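You operate a simulated robot arm through the tools that you are given. There is no shell and no other tool.

The job below is to be done with a simulated robot arm. You get a single attempt, and the scene is never put back.

Task
Start pump forty and bring both tube levels between their two lines.
Fine: feed tap to slurry; leave it running.

Only the result counts: the job must be done as asked and must still hold three seconds after the hand-in. Knocking over, shifting, dropping, spilling or breaking anything else fails it.

Robot
A 6-joint arm with a two-finger gripper, fixed in place. Base frame: the origin is on the floor under the middle of its stand, x ahead of it, y to its left, z up. Readings come in mm, degrees, newtons and seconds.
It reaches about 1417 mm from its shoulder. Its first joint turns from -166.0 to 166.0 degrees. Payload 3.43 kg.
Tool frame: the origin (TCP) lies between the finger pads and is the grasp point; the fingertips stand 20 mm ahead of it; z points along the fingers, y is the line along which they close. The gripper opens to 190 mm; its body begins 248 mm behind the TCP.
Orientation is that of the tool frame in the base frame, as a unit quaternion [x, y, z, w]. With the fingers straight down and closing along the base's y, the tool's x points along the base's -x, its y along +y and its z along -z.

Tools
- The arm moves only by the tool jog_arm. Its argument "targets" is a list of rows, each a list of 7 numbers: the shift along the tool's x, y, z in m, then the turn, a rotation vector about the tool's x, y, z in degrees, then the gripper command, from -1 (fully open) to 1 (shut), values between in proportion. In form: [[dx, dy, dz, wx, wy, wz, jaw], ...]. A call has 1 to 20 rows; each row is the pose to reach, as a shift and turn from the pose commanded when the call began, along the tool's axes at that moment. Each row takes 0.2 s and may step no farther than 50 mm and 8.6 degrees from the row before; otherwise, or with a gripper value out of range, the whole call is refused. A pose out of reach is approached as far as the arm can. The call stops where the force on the tool passes 50 N (or 10 N more than at its start, if that is more) or the arm is blocked; 0.2 s more then pass. Each finger travels about 153 mm/s and halts on what it meets, pressing with about 39 N; the grip force reading is that of the motor and also rises with nothing between the fingers. The clock runs only during rows and for 0.2 s after the last one: add rows that repeat a pose to give the fingers time. The reply holds the time, the measured pose of the TCP, the force on the tool along the base axes, the opening and the grip force, in the units named above and with some noise, with the torque about the TCP (base axes, N m) and any sound that the robot's microphone picked up, and new pictures: "pictures" is both (left out), scene, wrist or none.
- Cameras (640 x 400 px; columns grow to the right, rows downward): "scene" is fixed at [388.3, 492.5, 1407.9]; the picture's right is [-0.95, -0.31, 0.00], its down [-0.10, 0.29, -0.95] and it looks along [0.30, -0.90, -0.30] (base axes); focal length 214 px, centre (320, 200). "wrist" rides on the gripper at [70, -8, -288] in the tool frame; the picture's right is [0.12, 0.99, 0.00], its down [-0.96, 0.11, -0.25] and it looks along [-0.25, 0.03, 0.97] (tool axes); focal length 261 px, centre (320, 200).
- move_column(by): moves the trunk up (or, below 0, down) by that many mm; the arm rides with it, the base frame stays. It gives what a move gives, with no picture.
- point_at(camera, pixels): for up to 12 pixels [column, row] of the newest picture of that camera ("zoom" is the newest enlarged one), the place [x, y, z] in the base frame of the surface seen there, good to about 2 mm, but the place of the scene camera against the robot may be out by one fixed shift of up to 25 mm in any direction. It takes no simulated time.
- enlarge(camera, box): a new picture of the part [left, top, right, bottom] of that camera's present view, enlarged. It takes no simulated time.
- finish_job(): hands the job in; it is judged then, once.

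Leave the gripper open and the arm clear of the work at the hand-in unless told otherwise.

The tools are called after ">>>" as name(argument=value, ...) on one line, values as JSON. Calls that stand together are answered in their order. jog_arm: Moves the arm, as the interface text tells. Its arguments: {"type":"object","properties":{"targets":{"type":"array","items":{"type":"array","items":{"type":"number"}}},"pictures":{"type":"string","enum":["both","scene","wrist","none"]}},"required":["targets"]} The other tools are called the same way: move_column (by) moves the trunk up or down; point_at (camera, pixels) gives the place of the surface under pixels of a picture; enlarge (camera, box) takes an enlarged picture of a part of a camera's view; finish_job () hands the job in.

At the start:

```text
time_s: 0.0
ee_pos: [430.2, -275.6, 1593.8]
orientation: [-0.001, 1.0, 0.0, -0.001]
wrist_force: [0.3, 0.7, -0.8]
wrist_torque: [0.03, 0.01, -0.01]
gripper_width: 189.9
gripper_force: 0.1
trunk travel left (down, up): [-350.0, 90.0]
```

scene: 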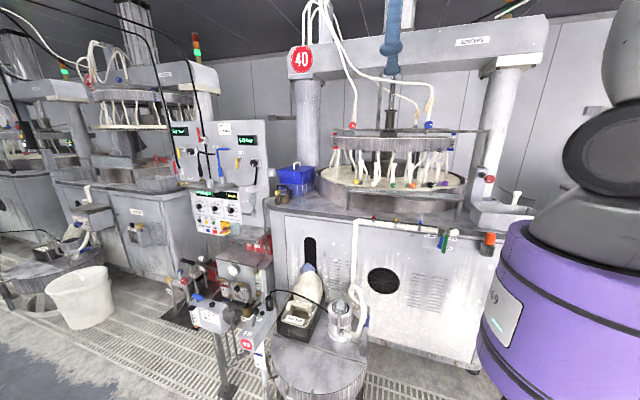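
wrist: 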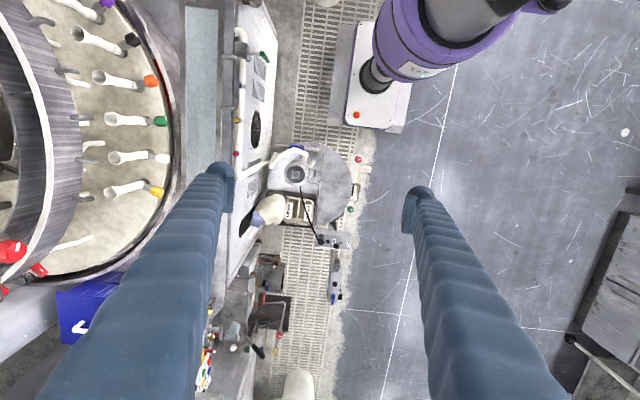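

I see a polishing machine marked 40, a panel with displays and tubes to its left, and a small stand with a "40"-style red mark near (245,343). I'll enlarge several parts to read the labels before moving anything.

>>> enlarge(camera="scene", box=[160, 110, 280, 185])

>>> enlarge(camera="scene", box=[160, 180, 280, 255])

>>> enlarge(camera="scene", box=[160, 250, 288, 330])

>>> enlarge(camera="scene", box=[200, 300, 360, 400])

>>> enlarge(camera="scene", box=[260, 240, 388, 320])

>>> enlarge(camera="scene", box=[400, 200, 528, 280])

>>> enlarge(camera="wrist", box=[220, 130, 380, 230])

>>> enlarge(camera="wrist", box=[220, 220, 380, 320])

```text
5.33 times, centred on (220, 148) of scene
```

zoom: 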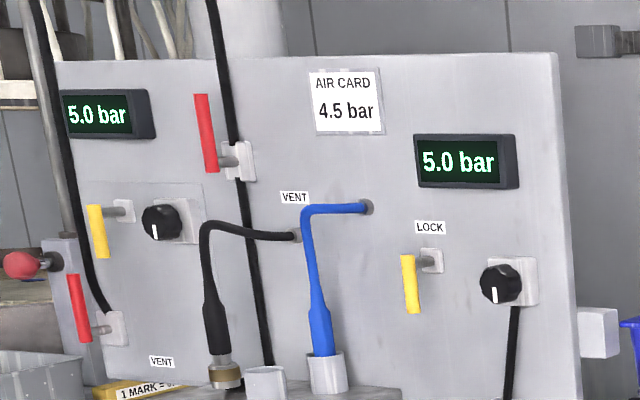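

```text
5.33 times, centred on (220, 218) of scene
```

zoom: 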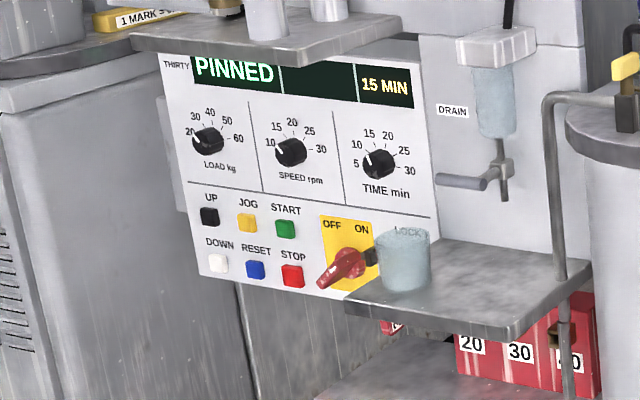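

```text
5.00 times, centred on (224, 290) of scene
```

zoom: 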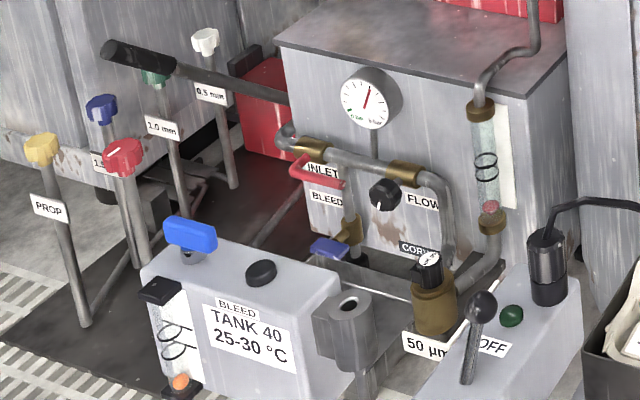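

```text
4.00 times, centred on (280, 350) of scene
```

zoom: 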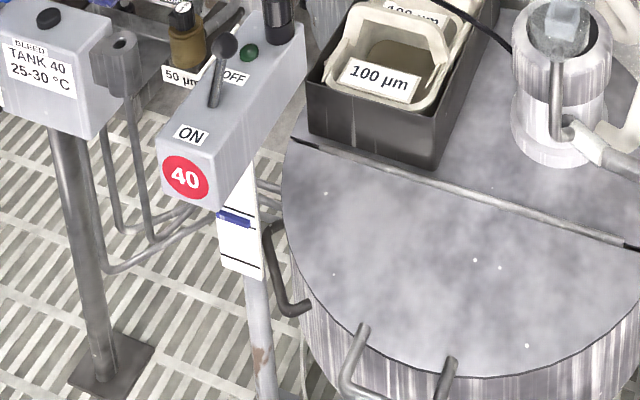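

```text
5.00 times, centred on (324, 280) of scene
```

zoom: 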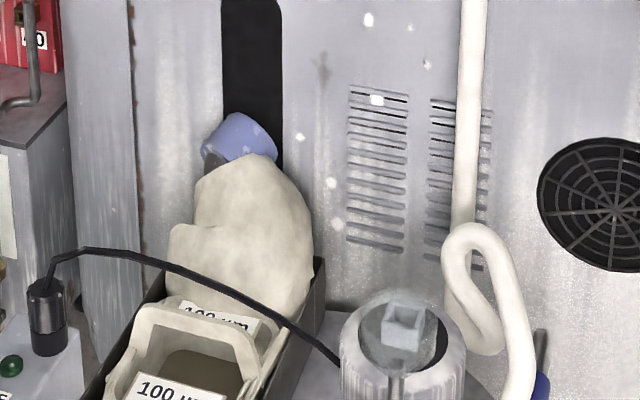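

```text
5.00 times, centred on (464, 240) of scene
```

zoom: 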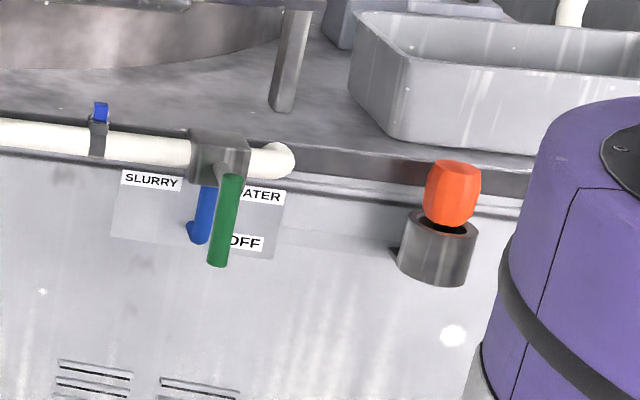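

```text
4.00 times, centred on (300, 180) of wrist
```

zoom: 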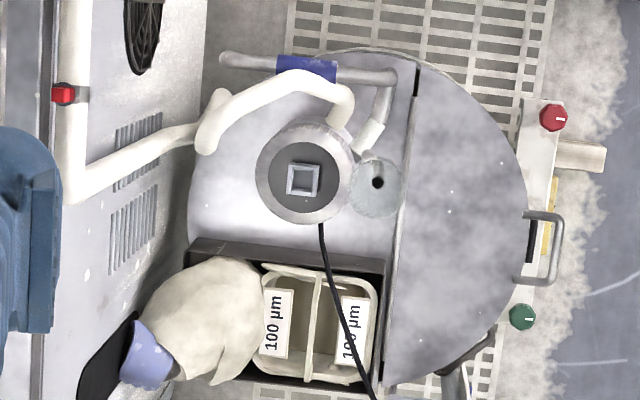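

```text
4.00 times, centred on (300, 270) of wrist
```

zoom: 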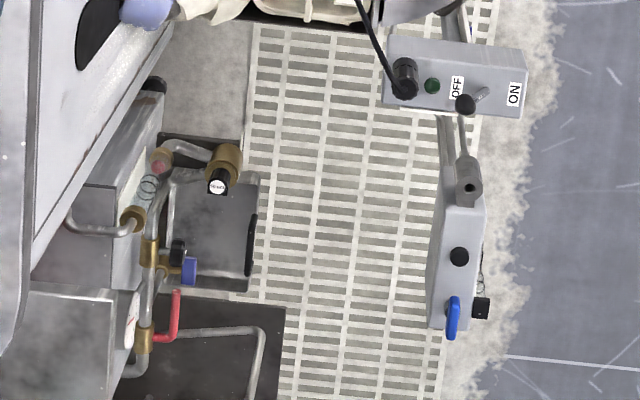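

The pump box marked 40 has an ON/OFF lever and a cord. There are two glass tubes with ring pairs, one on the TANK 40 box and one on the filter unit, and a SLURRY/WATER/OFF tap on the machine front. I'll enlarge further to see how each valve works.

>>> enlarge(camera="scene", box=[184, 290, 248, 330])

>>> enlarge(camera="scene", box=[216, 255, 280, 295])

>>> enlarge(camera="scene", box=[232, 285, 296, 325])

>>> enlarge(camera="scene", box=[340, 205, 468, 285])

>>> enlarge(camera="scene", box=[415, 215, 479, 255])

>>> enlarge(camera="scene", box=[220, 330, 284, 370])

>>> enlarge(camera="scene", box=[40, 200, 180, 290])

>>> enlarge(camera="scene", box=[250, 140, 330, 215])

>>> enlarge(camera="scene", box=[300, 110, 500, 235])

>>> enlarge(camera="scene", box=[460, 250, 620, 350])

```text
10.00 times, centred on (216, 310) of scene
```

zoom: 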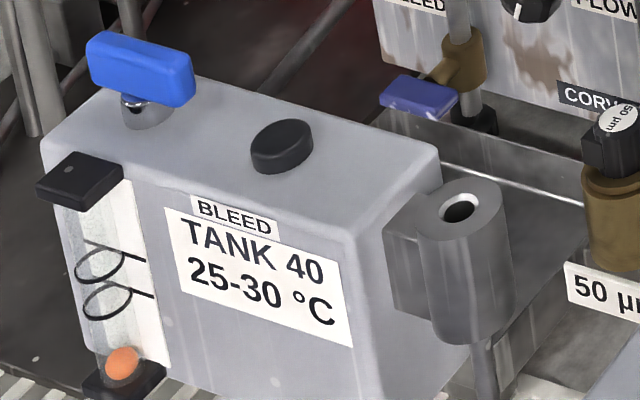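

```text
10.00 times, centred on (248, 275) of scene
```

zoom: 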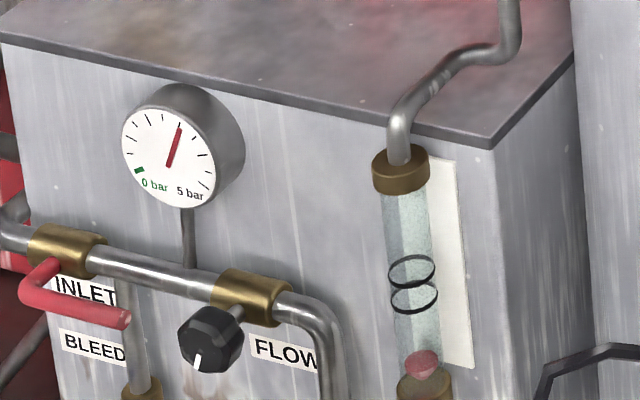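

```text
10.00 times, centred on (264, 305) of scene
```

zoom: 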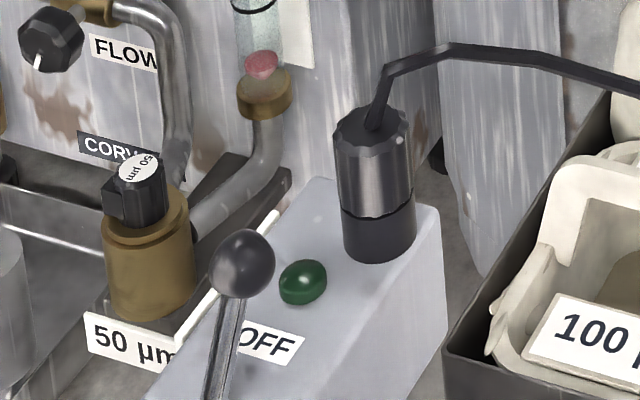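

```text
5.00 times, centred on (404, 245) of scene
```

zoom: 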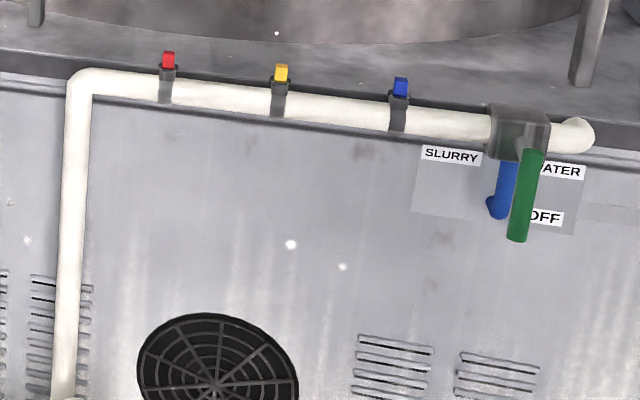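

```text
10.00 times, centred on (447, 235) of scene
```

zoom: 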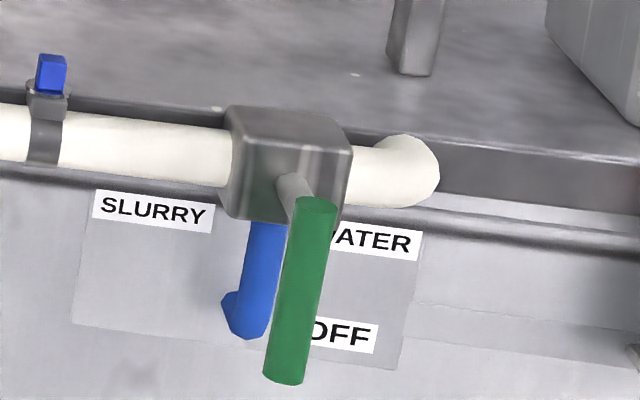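

```text
10.00 times, centred on (252, 350) of scene
```

zoom: 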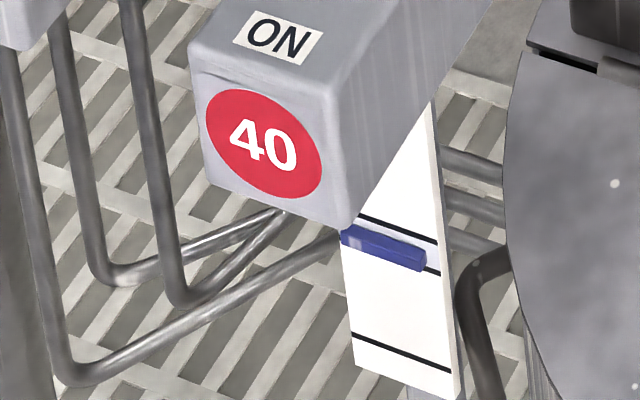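

```text
4.44 times, centred on (110, 245) of scene
```

zoom: 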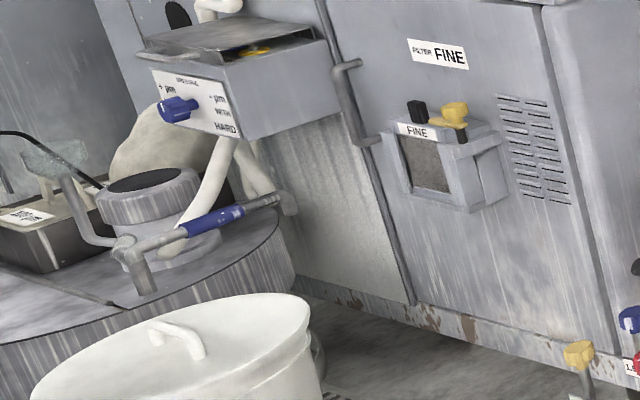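

```text
5.33 times, centred on (290, 178) of scene
```

zoom: 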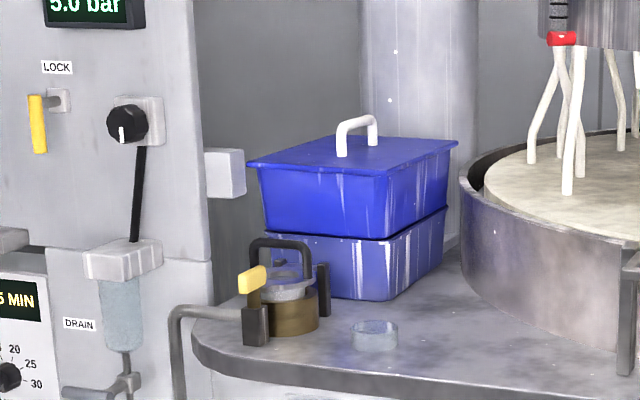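

```text
3.20 times, centred on (400, 172) of scene
```

zoom: 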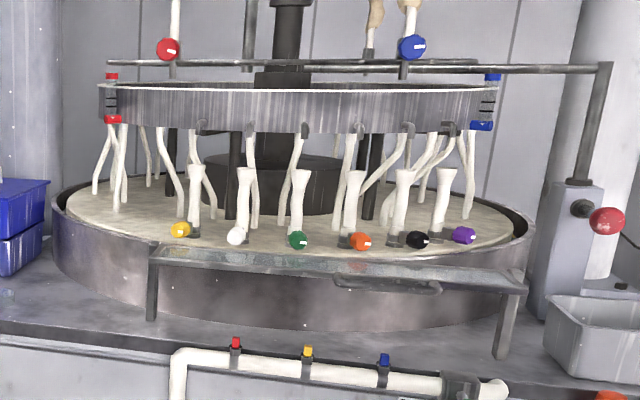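

```text
4.00 times, centred on (540, 300) of scene
```

zoom: 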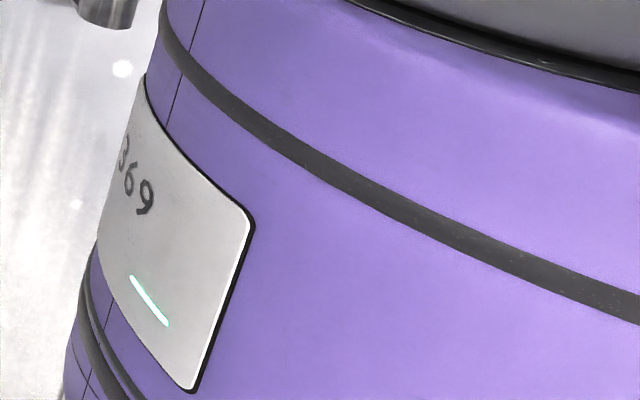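

The ring above the table of machine 40 has two small level tubes (red caps at about (335,140), blue caps at about (452,142)), each with black lines. Red and blue valves sit above them. I'll enlarge these and the hose routes.

>>> enlarge(camera="scene", box=[320, 115, 368, 145])

>>> enlarge(camera="scene", box=[420, 115, 468, 160])

>>> enlarge(camera="scene", box=[280, 0, 440, 100])

>>> enlarge(camera="scene", box=[430, 20, 560, 100])

>>> enlarge(camera="scene", box=[320, 270, 384, 350])

>>> enlarge(camera="scene", box=[0, 30, 130, 110])

>>> enlarge(camera="scene", box=[80, 70, 200, 145])

>>> enlarge(camera="scene", box=[60, 165, 140, 215])

>>> enlarge(camera="scene", box=[0, 215, 100, 277])

>>> enlarge(camera="scene", box=[170, 250, 234, 300])

>>> enlarge(camera="wrist", box=[20, 0, 180, 100])

>>> enlarge(camera="wrist", box=[180, 0, 290, 200])

```text
13.33 times, centred on (344, 130) of scene
```

zoom: 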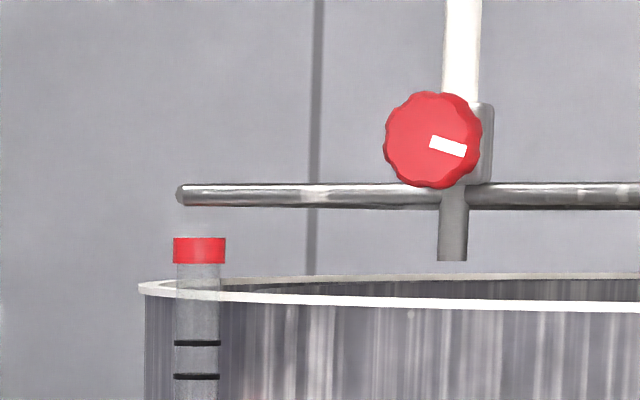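

```text
8.89 times, centred on (444, 138) of scene
```

zoom: 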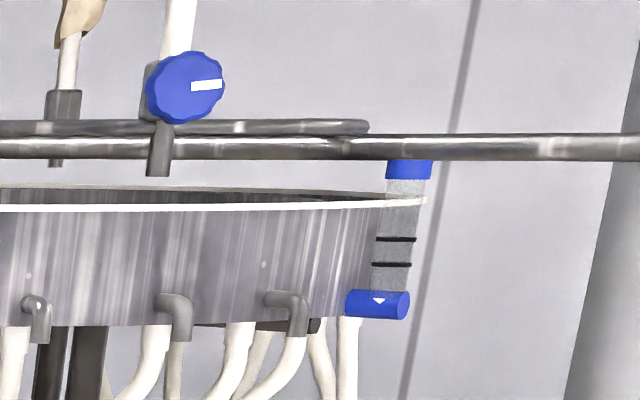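

```text
4.00 times, centred on (360, 50) of scene
```

zoom: 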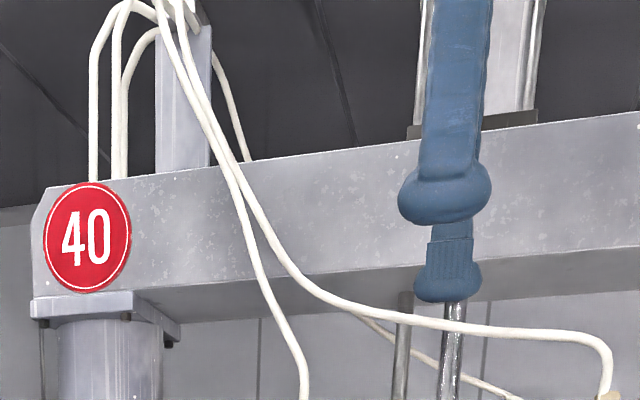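

```text
4.92 times, centred on (495, 60) of scene
```

zoom: 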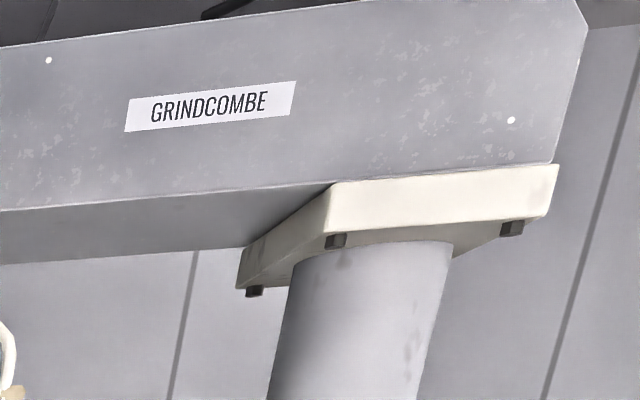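

```text
5.00 times, centred on (352, 310) of scene
```

zoom: 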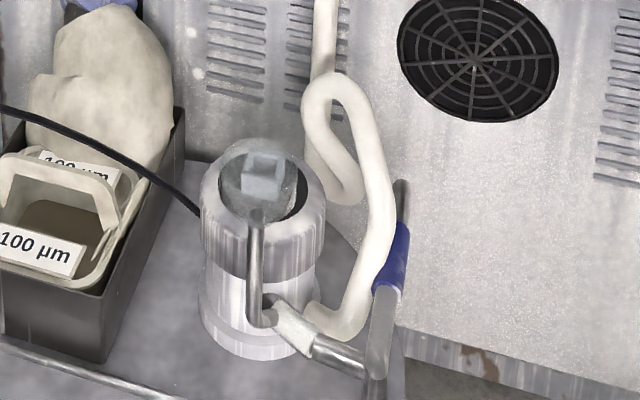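

```text
4.92 times, centred on (65, 70) of scene
```

zoom: 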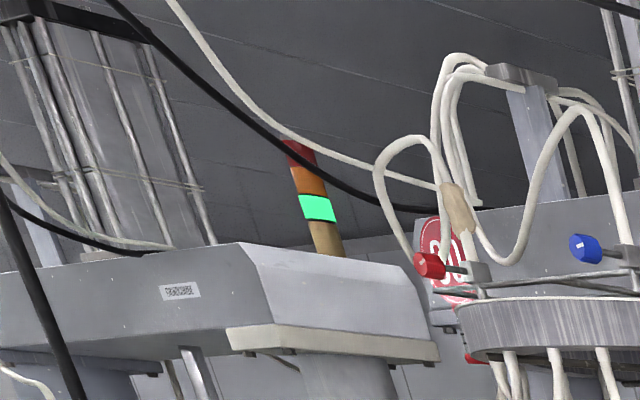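

```text
5.33 times, centred on (140, 108) of scene
```

zoom: 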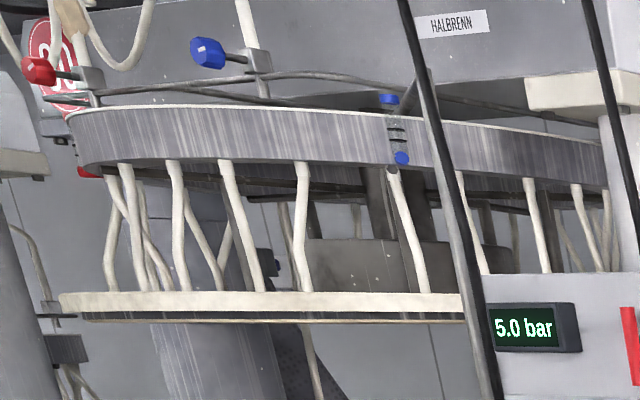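

```text
8.00 times, centred on (100, 190) of scene
```

zoom: 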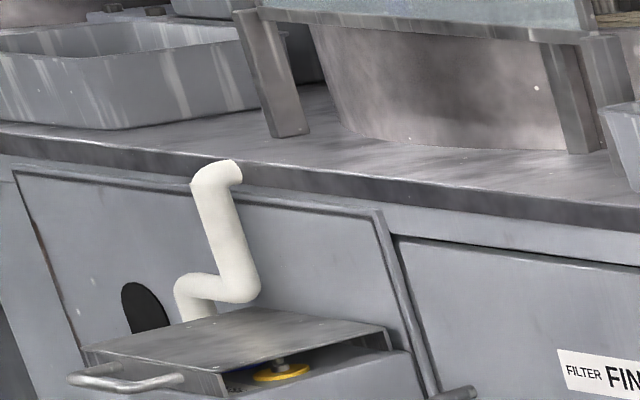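

```text
6.40 times, centred on (50, 246) of scene
```

zoom: 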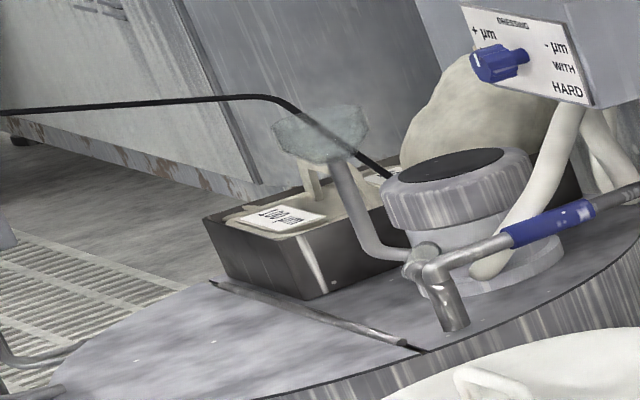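

```text
8.00 times, centred on (202, 275) of scene
```

zoom: 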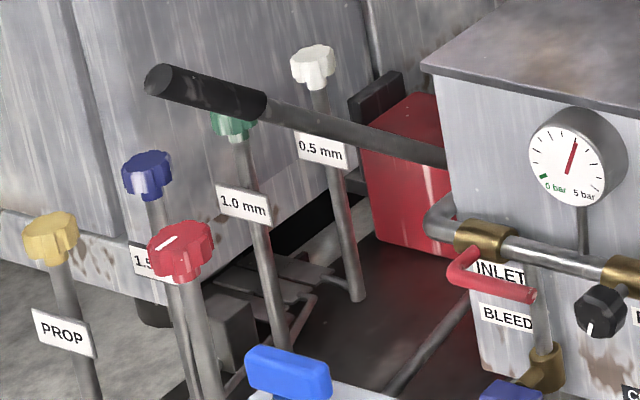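

```text
4.00 times, centred on (100, 50) of wrist
```

zoom: 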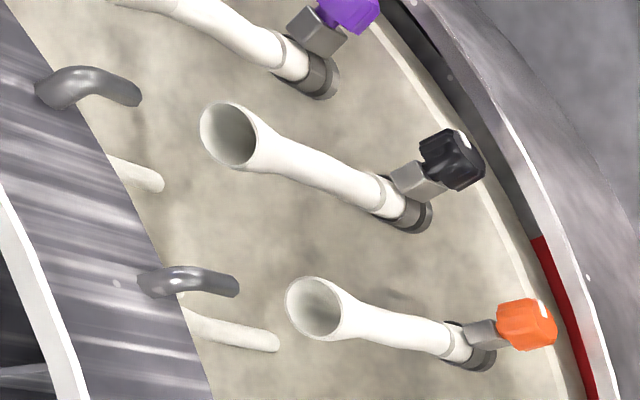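

```text
2.00 times, centred on (235, 100) of wrist
```

zoom: 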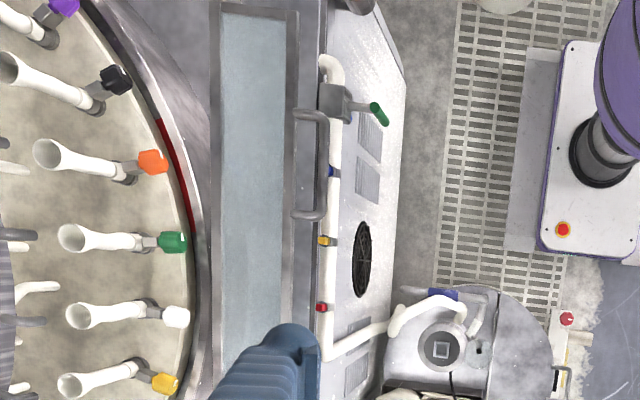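

The ring tubes with black lines (red-capped left, blue-capped right), fed through the red and blue knobs, fit "both tube levels". Next I'll take the positions of the pump lever, the feed tap and the ring knobs and tubes.

>>> point_at(camera="scene", pixels=[[255, 311], [254, 326], [262, 313], [267, 295], [248, 332], [446, 244], [447, 232], [443, 220], [438, 240], [353, 125], [430, 125], [335, 140]])

>>> point_at(camera="wrist", pixels=[[336, 246], [340, 244], [322, 239], [327, 241], [348, 243], [266, 54], [269, 60], [248, 53], [12, 250], [38, 268], [8, 283], [295, 175]])

>>> enlarge(camera="wrist", box=[0, 220, 96, 300])

>>> enlarge(camera="wrist", box=[300, 225, 364, 265])

```text
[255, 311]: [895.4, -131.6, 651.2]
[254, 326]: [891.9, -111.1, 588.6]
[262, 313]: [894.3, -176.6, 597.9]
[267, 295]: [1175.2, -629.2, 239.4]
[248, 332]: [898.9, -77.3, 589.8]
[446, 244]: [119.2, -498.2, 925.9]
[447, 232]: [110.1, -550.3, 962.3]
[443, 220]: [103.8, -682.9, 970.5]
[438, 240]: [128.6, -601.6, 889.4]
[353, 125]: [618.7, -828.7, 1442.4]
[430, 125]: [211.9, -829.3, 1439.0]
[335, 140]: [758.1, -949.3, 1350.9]
```

```text
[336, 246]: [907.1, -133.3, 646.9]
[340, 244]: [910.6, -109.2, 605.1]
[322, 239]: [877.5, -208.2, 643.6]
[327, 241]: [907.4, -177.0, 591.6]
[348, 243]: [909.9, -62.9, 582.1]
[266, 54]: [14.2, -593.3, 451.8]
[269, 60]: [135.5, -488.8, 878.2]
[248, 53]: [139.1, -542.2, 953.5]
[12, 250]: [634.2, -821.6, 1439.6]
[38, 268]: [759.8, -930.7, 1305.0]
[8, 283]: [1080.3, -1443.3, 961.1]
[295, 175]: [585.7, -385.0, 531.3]
```

```text
5.00 times, centred on (48, 260) of wrist
```

zoom: 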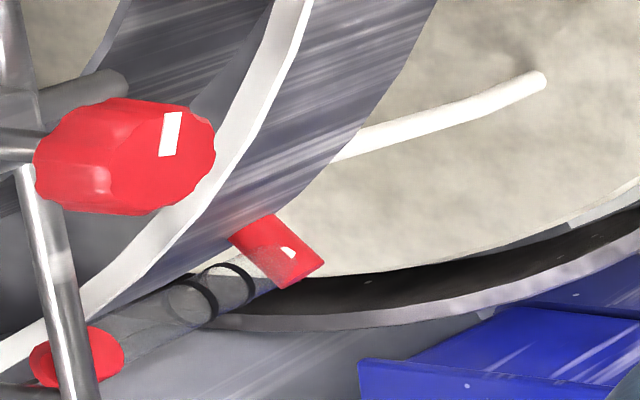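

```text
10.00 times, centred on (332, 245) of wrist
```

zoom: 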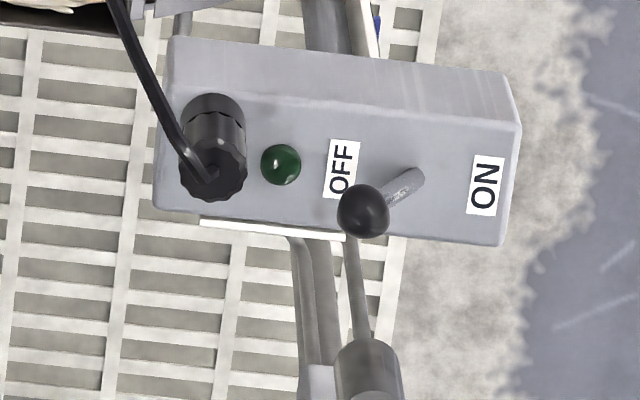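

The lever ball sits at about (907,-133,647), leaning toward OFF (the -y side), so ON is toward +y. I'll measure the box, plug and neighbours around the lever, and take a closer look at the tap and blue knob.

>>> point_at(camera="wrist", pixels=[[321, 236], [320, 241], [328, 241], [338, 244], [342, 242], [335, 260], [337, 265], [334, 246], [338, 232], [350, 236], [318, 240], [333, 272]])

>>> point_at(camera="scene", pixels=[[256, 311], [253, 322], [270, 300], [269, 309], [262, 313], [258, 322], [248, 334], [446, 236], [444, 252], [430, 231], [452, 239], [451, 248]])

>>> enlarge(camera="scene", box=[244, 298, 276, 318])

```text
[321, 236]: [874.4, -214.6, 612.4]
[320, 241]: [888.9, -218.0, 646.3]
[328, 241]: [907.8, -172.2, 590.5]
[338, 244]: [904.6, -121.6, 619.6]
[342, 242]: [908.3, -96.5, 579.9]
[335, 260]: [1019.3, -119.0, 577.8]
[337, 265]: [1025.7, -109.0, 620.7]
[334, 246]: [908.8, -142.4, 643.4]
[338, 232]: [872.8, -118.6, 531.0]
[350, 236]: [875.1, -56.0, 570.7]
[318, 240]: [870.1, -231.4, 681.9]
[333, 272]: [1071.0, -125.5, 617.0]
```

```text
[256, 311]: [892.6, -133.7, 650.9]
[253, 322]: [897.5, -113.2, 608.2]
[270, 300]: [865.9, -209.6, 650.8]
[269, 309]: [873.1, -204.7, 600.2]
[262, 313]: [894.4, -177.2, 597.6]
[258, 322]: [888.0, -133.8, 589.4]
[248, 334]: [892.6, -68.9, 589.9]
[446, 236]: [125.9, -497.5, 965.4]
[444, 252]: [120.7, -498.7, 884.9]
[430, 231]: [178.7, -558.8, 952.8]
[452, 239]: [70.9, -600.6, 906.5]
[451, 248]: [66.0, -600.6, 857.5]
```

```text
16.00 times, centred on (260, 308) of scene
```

zoom: 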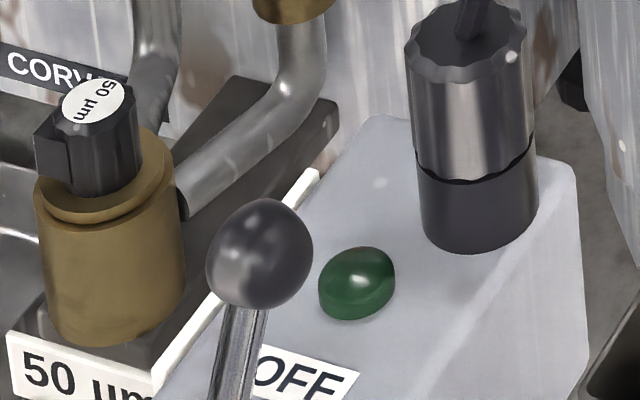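

The lever shaft runs from a pivot near (905,-100,580) up to the ball at (905,-134,647). The plug stands 75 mm to its -y side, so I'll turn the gripper a quarter turn and pinch the ball along x. First I move above the switch box, to about (907,-133,900).

>>> jog_arm(targets=[[-0.0265, 0.00792, 0.03856, 0, 0, 5, -1], [-0.053, 0.01584, 0.07712, 0, 0, 10, -1], [-0.0795, 0.02376, 0.11568, 0, 0, 15, -1], [-0.106, 0.03168, 0.15424, 0, 0, 20, -1], [-0.1325, 0.0396, 0.1928, 0, 0, 25, -1], [-0.159, 0.04752, 0.23136, 0, 0, 30, -1], [-0.1855, 0.05544, 0.26992, 0, 0, 35, -1], [-0.212, 0.06336, 0.30848, 0, 0, 40, -1], [-0.2385, 0.07128, 0.34704, 0, 0, 45, -1], [-0.265, 0.0792, 0.3856, 0, 0, 50, -1], [-0.2915, 0.08712, 0.42416, 0, 0, 55, -1], [-0.318, 0.09504, 0.46272, 0, 0, 60, -1], [-0.3445, 0.10296, 0.50128, 0, 0, 65, -1], [-0.371, 0.11088, 0.53984, 0, 0, 70, -1], [-0.3975, 0.1188, 0.5784, 0, 0, 75, -1], [-0.424, 0.12672, 0.61696, 0, 0, 80, -1], [-0.4505, 0.13464, 0.65552, 0, 0, 85, -1], [-0.477, 0.1426, 0.694, 0, 0, 90, -1]])

```text
time_s: 3.8
ee_pos: [908.1, -133.3, 900.6]
orientation: [0.707, 0.707, -0.001, -0.001]
wrist_force: [0.4, -0.3, -0.3]
wrist_torque: [-0.01, 0.1, 0.02]
gripper_width: 189.9
gripper_force: 0.1
trunk travel left (down, up): [-350.0, 90.0]
```

scene: 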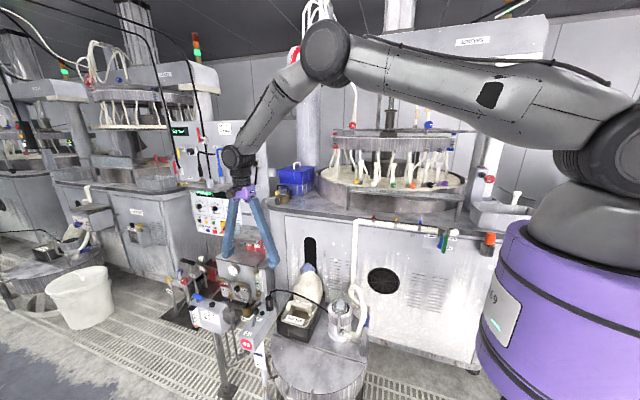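
wrist: 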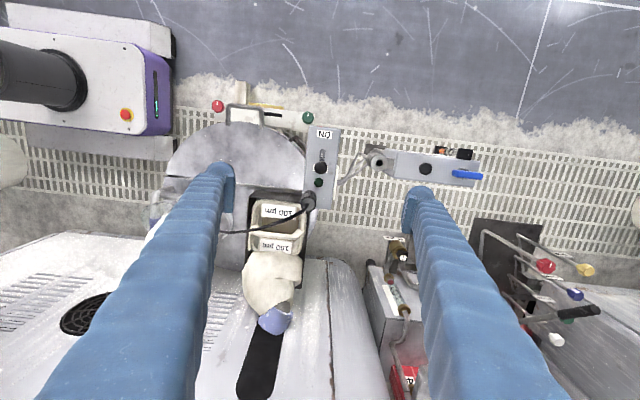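

The move went as commanded. The switch box now shows at about (320,165) of the wrist picture, between the open fingers. I'll enlarge it and re-measure the ball from here.

>>> enlarge(camera="wrist", box=[280, 115, 376, 215])

>>> point_at(camera="wrist", pixels=[[320, 167], [320, 165], [318, 182], [311, 198], [308, 205], [378, 160], [330, 140], [320, 155], [342, 170], [268, 205]])

>>> enlarge(camera="scene", box=[200, 180, 300, 300])

```text
4.00 times, centred on (328, 165) of wrist
```

zoom: 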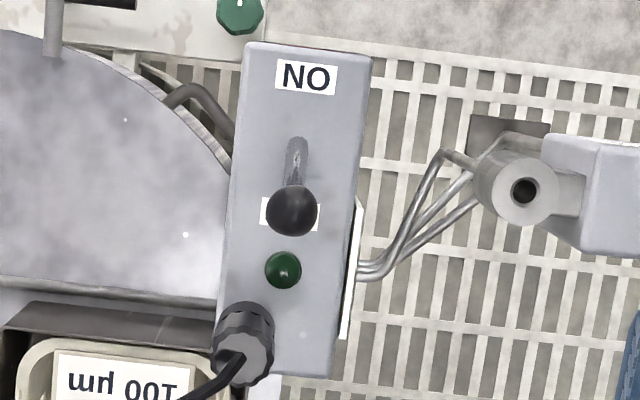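

```text
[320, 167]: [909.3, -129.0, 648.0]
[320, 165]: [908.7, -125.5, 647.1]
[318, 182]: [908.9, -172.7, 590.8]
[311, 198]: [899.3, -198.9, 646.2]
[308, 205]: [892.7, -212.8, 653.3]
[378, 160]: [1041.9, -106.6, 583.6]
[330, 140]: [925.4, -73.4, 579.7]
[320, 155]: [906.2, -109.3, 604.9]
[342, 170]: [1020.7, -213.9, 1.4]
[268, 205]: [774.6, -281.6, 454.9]
```

```text
3.33 times, centred on (250, 240) of scene
```

zoom: 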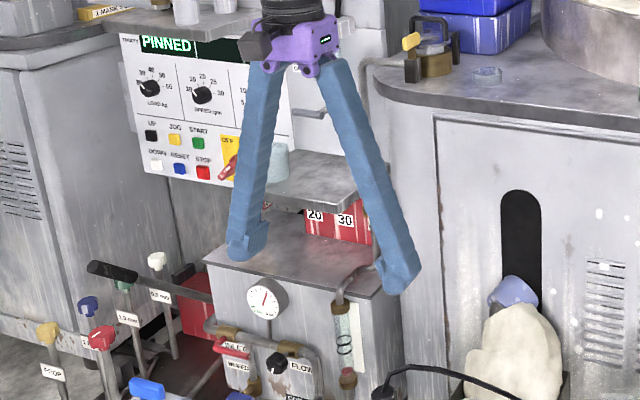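

The ball centre works out to about (909,-131.5,634), radius 13.5, with the pivot near (907,-97,580). I'll lower the gripper straight over the ball with the fingers narrowed to about 80 mm, without gripping yet.

>>> jog_arm(targets=[[0.0, 0.0, 0.0, 0, 0, 0, 0.16], [0.0, 0.0, 0.0, 0, 0, 0, 0.16], [0.0005, 0.0, 0.045, 0, 0, 0, 0.16], [0.001, 0.0, 0.09, 0, 0, 0, 0.16], [0.001, 0.001, 0.135, 0, 0, 0, 0.16], [0.0015, 0.001, 0.18, 0, 0, 0, 0.16], [0.0015, 0.001, 0.225, 0, 0, 0, 0.16], [0.0015, 0.001, 0.266, 0, 0, 0, 0.16]])

```text
time_s: 5.6
ee_pos: [910.9, -133.7, 632.0]
orientation: [0.708, 0.707, 0.0, 0.001]
wrist_force: [-0.1, 0.1, -0.2]
wrist_torque: [0.04, 0.09, 0.01]
gripper_width: 79.9
gripper_force: 0.1
trunk travel left (down, up): [-350.0, 90.0]
```

scene: 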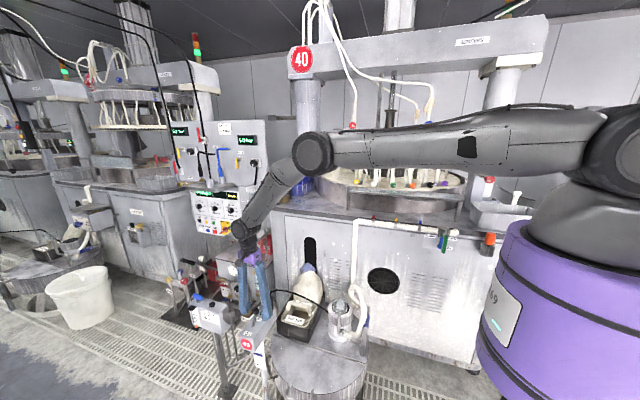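
wrist: 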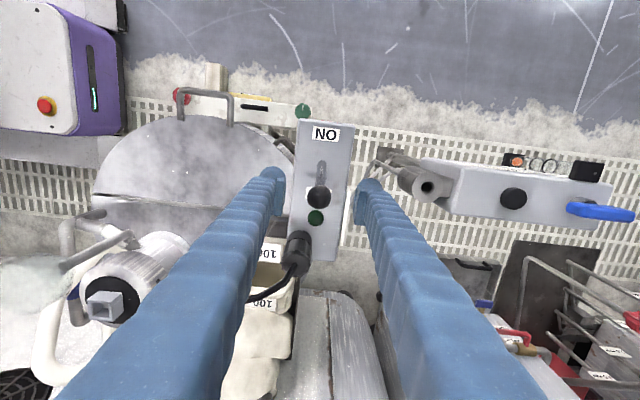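

The ball at (319,197) lies between the fingertips. I'll check its place and the finger positions before closing.

>>> enlarge(camera="wrist", box=[260, 110, 388, 230])

>>> point_at(camera="wrist", pixels=[[319, 197], [321, 173], [321, 163], [278, 185], [362, 195], [315, 218], [430, 187], [342, 160]])

>>> enlarge(camera="scene", box=[220, 240, 300, 340])

```text
3.33 times, centred on (324, 170) of wrist
```

zoom: 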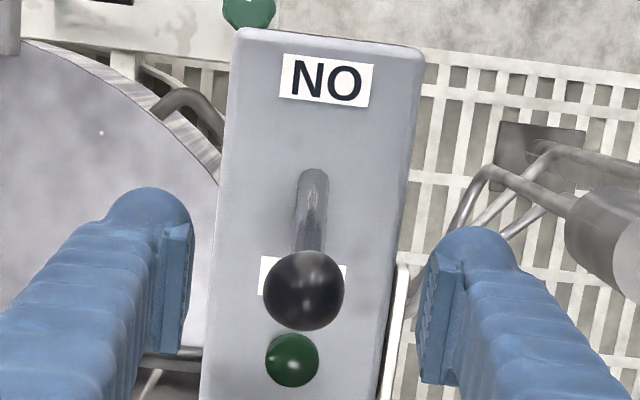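

```text
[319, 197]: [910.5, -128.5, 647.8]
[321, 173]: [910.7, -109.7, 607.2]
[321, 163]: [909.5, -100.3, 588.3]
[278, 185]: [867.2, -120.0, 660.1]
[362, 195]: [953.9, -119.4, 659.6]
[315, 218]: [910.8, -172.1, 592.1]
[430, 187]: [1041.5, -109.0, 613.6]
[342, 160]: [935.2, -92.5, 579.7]
```

```text
4.00 times, centred on (260, 290) of scene
```

zoom: 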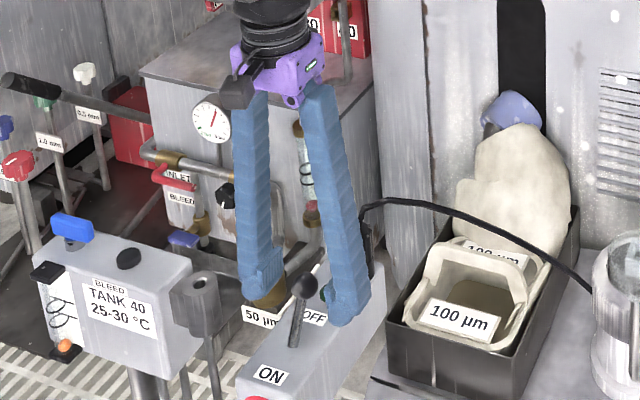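

The ball centre is about (910.5,-131,635), inside the pads. Now I close on it and draw it along its arc toward ON (+y).

>>> jog_arm(targets=[[0, 0, 0, 0, 0, 0, 1], [0, 0, 0, 0, 0, 0, 1], [0, 0, 0, 0, 0, 0, 1], [0.008, 0, -0.0043, 0, 0, 0, 1], [0.0165, 0, -0.0074, 0, 0, 0, 1], [0.0254, 0, -0.0092, 0, 0, 0, 1], [0.0344, 0, -0.0099, 0, 0, 0, 1], [0.0435, 0, -0.0092, 0, 0, 0, 1], [0.0524, 0, -0.0074, 0, 0, 0, 1], [0.0609, 0, -0.0043, 0, 0, 0, 1]])

```text
time_s: 7.8
ee_pos: [910.5, -69.3, 638.8]
orientation: [0.706, 0.708, 0.001, -0.001]
wrist_force: [17.0, -4.6, 5.3]
wrist_torque: [-0.51, -0.1, 0.28]
gripper_width: 21.5
gripper_force: 45.2
trunk travel left (down, up): [-350.0, 90.0]
```

scene: 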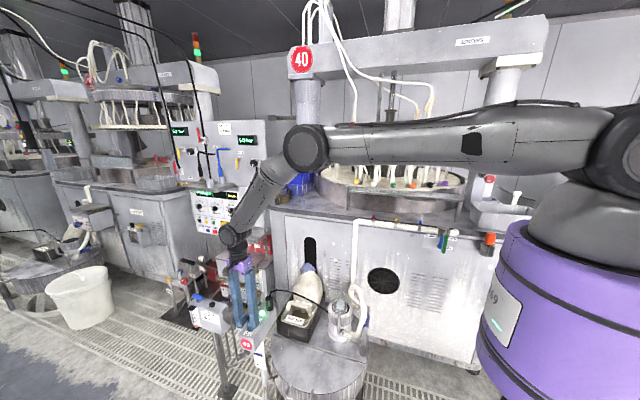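
wrist: 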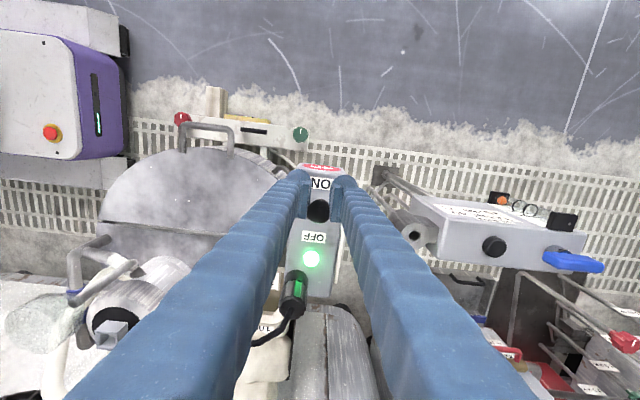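

The lamp on the switch box is now bright green and the lever points to ON. I'll nudge a few millimetres further so it seats, then open the fingers and rise clear.

>>> jog_arm(targets=[[0.004, 0, 0.0015, 0, 0, 0, 1], [0.007, 0, 0.003, 0, 0, 0, 1]], pictures="none")

```text
time_s: 8.4
ee_pos: [910.3, -62.9, 636.4]
orientation: [0.707, 0.707, 0.002, 0.001]
wrist_force: [25.6, -10.7, 13.0]
wrist_torque: [-1.09, -0.1, 0.44]
gripper_width: 19.9
gripper_force: 44.7
trunk travel left (down, up): [-350.0, 90.0]
```

The force has risen slightly, which suggests the stop is reached. I'll open to 80 mm and rise straight up.

>>> jog_arm(targets=[[0, 0, 0, 0, 0, 0, 0.16], [0, 0, 0, 0, 0, 0, 0.16], [0, 0, -0.03, 0, 0, 0, 0.16], [0, 0, -0.075, 0, 0, 0, 0.16], [0, 0, -0.12, 0, 0, 0, 0.16]])

```text
time_s: 9.6
ee_pos: [905.1, -63.6, 752.9]
orientation: [0.706, 0.708, -0.001, -0.001]
wrist_force: [-0.5, -0.1, -0.8]
wrist_torque: [-0.04, -0.1, 0.04]
gripper_width: 79.5
gripper_force: 0.0
trunk travel left (down, up): [-350.0, 90.0]
```

scene: 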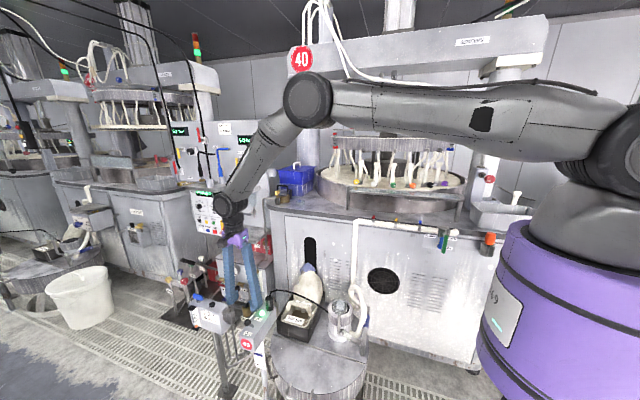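
wrist: 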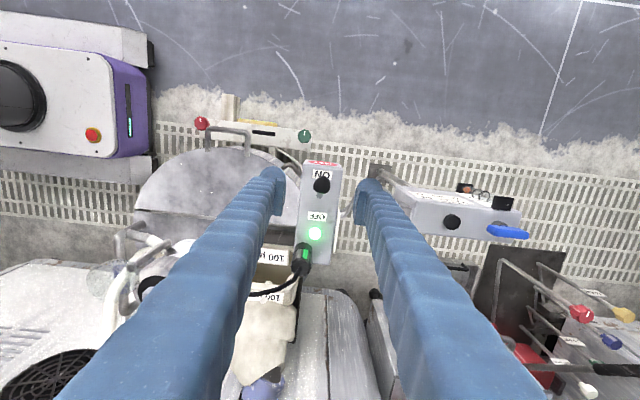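

Pump 40 is running, with the lamp lit and the lever staying at ON. Now I check whether any tube changed.

>>> enlarge(camera="scene", box=[184, 290, 280, 350])

>>> enlarge(camera="scene", box=[320, 95, 480, 195])

>>> enlarge(camera="wrist", box=[420, 170, 540, 245])

>>> enlarge(camera="scene", box=[320, 205, 480, 350])

```text
6.67 times, centred on (232, 320) of scene
```

zoom: 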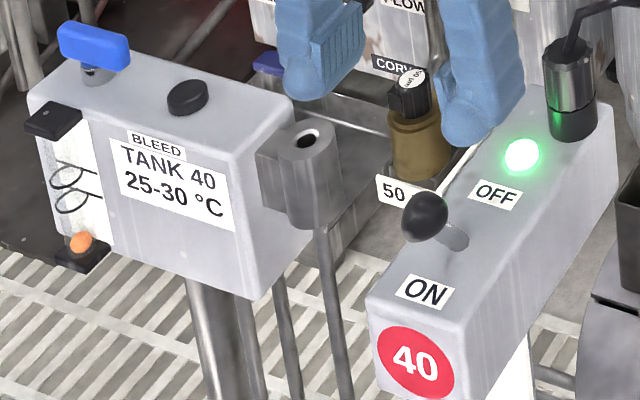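

```text
4.00 times, centred on (400, 145) of scene
```

zoom: 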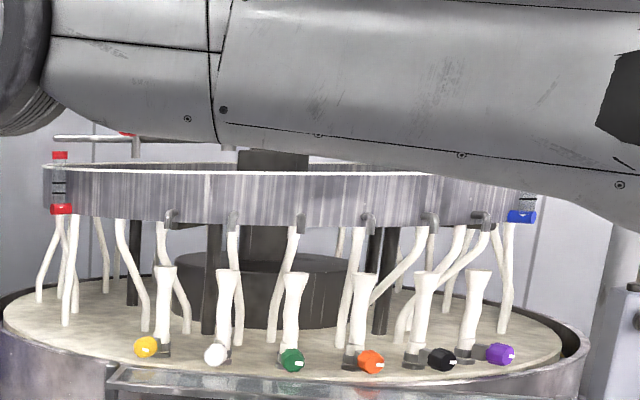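

```text
5.33 times, centred on (480, 208) of wrist
```

zoom: 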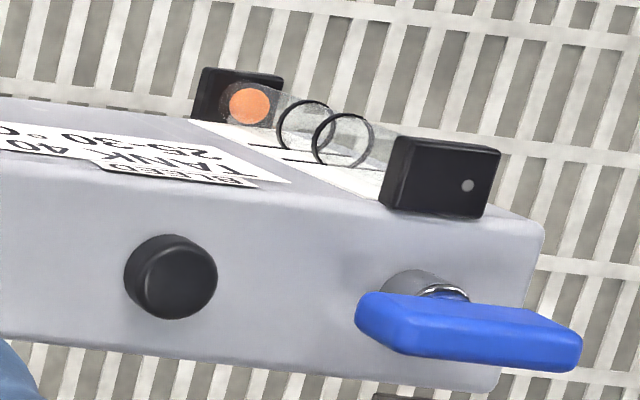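

```text
2.76 times, centred on (400, 278) of scene
```

zoom: 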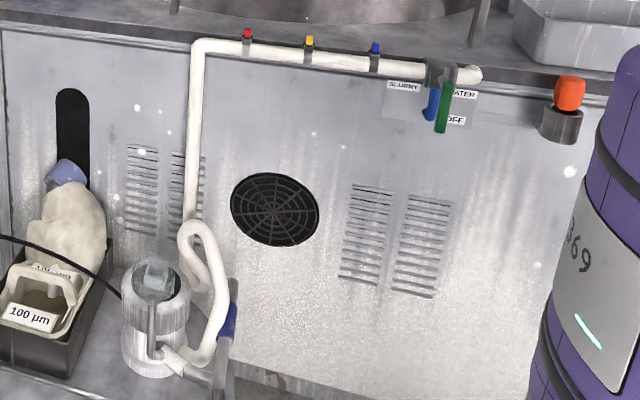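

The two cooling-tube floats and the ring tubes haven't changed, so flow waits on the feed tap. Next is the tap with the green handle, which hangs straight down at OFF. I'll rise and move toward it, turning the gripper back so the wrist camera can look at it.

>>> jog_arm(targets=[[-0.01686, -0.02464, -0.0355, 0, 0, -6.43, 0.16], [-0.03371, -0.04929, -0.071, 0, 0, -12.86, 0.16], [-0.05057, -0.07393, -0.1065, 0, 0, -19.29, 0.16], [-0.06743, -0.09857, -0.142, 0, 0, -25.71, 0.16], [-0.08429, -0.12321, -0.1775, 0, 0, -32.14, 0.16], [-0.10114, -0.14786, -0.213, 0, 0, -38.57, 0.16], [-0.118, -0.1725, -0.2485, 0, 0, -45, 0.16], [-0.13486, -0.19714, -0.284, 0, 0, -51.43, 0.16], [-0.15171, -0.22179, -0.3195, 0, 0, -57.86, 0.16], [-0.16857, -0.24643, -0.355, 0, 0, -64.29, 0.16], [-0.18543, -0.27107, -0.3905, 0, 0, -70.71, 0.16], [-0.20229, -0.29571, -0.426, 0, 0, -77.14, 0.16], [-0.21914, -0.32036, -0.4615, 0, 0, -83.57, 0.16], [-0.236, -0.345, -0.497, 0, 0, -90, 0.16]])

>>> point_at(camera="scene", pixels=[[625, 140], [590, 170], [560, 215], [500, 250], [600, 200], [630, 240], [426, 242], [433, 238], [428, 235], [424, 228], [440, 223], [456, 229]])

```text
time_s: 12.6
ee_pos: [558.7, -301.1, 1253.5]
orientation: [-0.002, 1.0, 0.001, 0.0]
wrist_force: [-0.8, 0.0, 0.3]
wrist_torque: [-0.03, -0.11, 0.0]
gripper_width: 80.1
gripper_force: 0.0
trunk travel left (down, up): [-350.0, 90.0]
```

scene: 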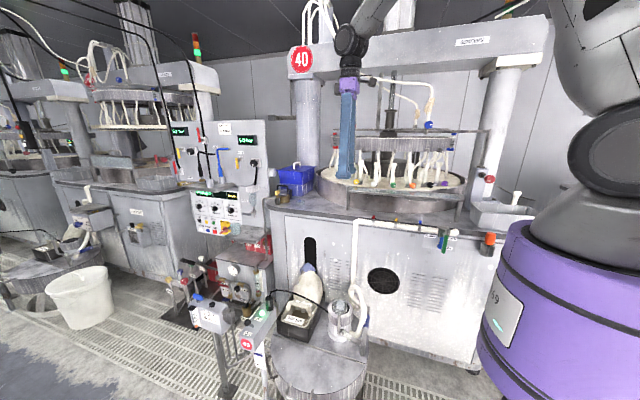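
wrist: 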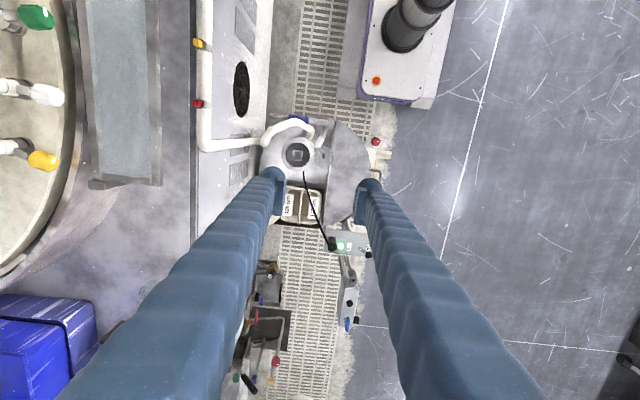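

```text
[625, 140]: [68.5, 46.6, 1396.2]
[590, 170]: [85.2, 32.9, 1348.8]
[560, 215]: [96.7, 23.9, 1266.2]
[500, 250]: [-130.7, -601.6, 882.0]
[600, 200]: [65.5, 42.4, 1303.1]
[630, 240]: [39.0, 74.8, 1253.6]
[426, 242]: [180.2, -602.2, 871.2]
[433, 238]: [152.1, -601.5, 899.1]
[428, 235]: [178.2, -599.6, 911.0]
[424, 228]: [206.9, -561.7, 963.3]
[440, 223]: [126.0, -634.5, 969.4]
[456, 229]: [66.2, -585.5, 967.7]
```

The shoulder is at about z=1400 and the machine front at y≈-601. I'll approach the tap from +x with the tool tilted 45° about y, first stopping at a viewpoint near (330,-480,1080).

>>> jog_arm(targets=[[0.0286, -0.0224, 0.0216, 0, 5.625, 0, 0.16], [0.0572, -0.0448, 0.0432, 0, 11.25, 0, 0.16], [0.0859, -0.0671, 0.0649, 0, 16.875, 0, 0.16], [0.1145, -0.0895, 0.0865, 0, 22.5, 0, 0.16], [0.1431, -0.1119, 0.1081, 0, 28.125, 0, 0.16], [0.1717, -0.1342, 0.1297, 0, 33.75, 0, 0.16], [0.2004, -0.1566, 0.1514, 0, 39.375, 0, 0.16], [0.229, -0.179, 0.173, 0, 45, 0, 0.16]])

```text
time_s: 14.4
ee_pos: [333.9, -480.7, 1079.8]
orientation: [-0.001, 0.923, -0.001, -0.384]
wrist_force: [2.7, -1.4, -2.4]
wrist_torque: [0.01, -0.62, 0.49]
gripper_width: 79.8
gripper_force: 0.1
trunk travel left (down, up): [-350.0, 90.0]
```

scene: 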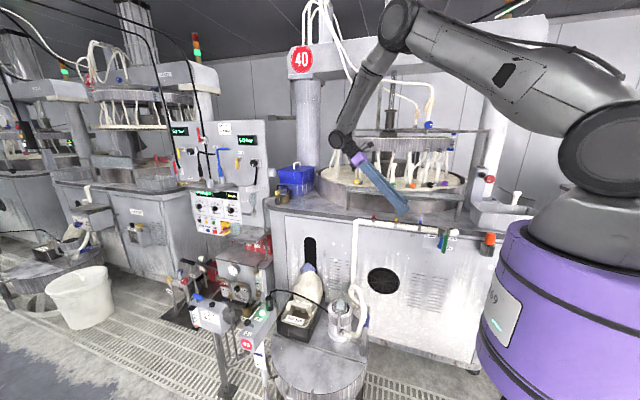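
wrist: 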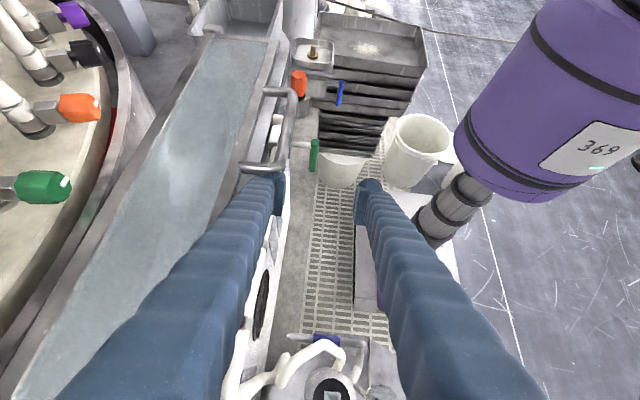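

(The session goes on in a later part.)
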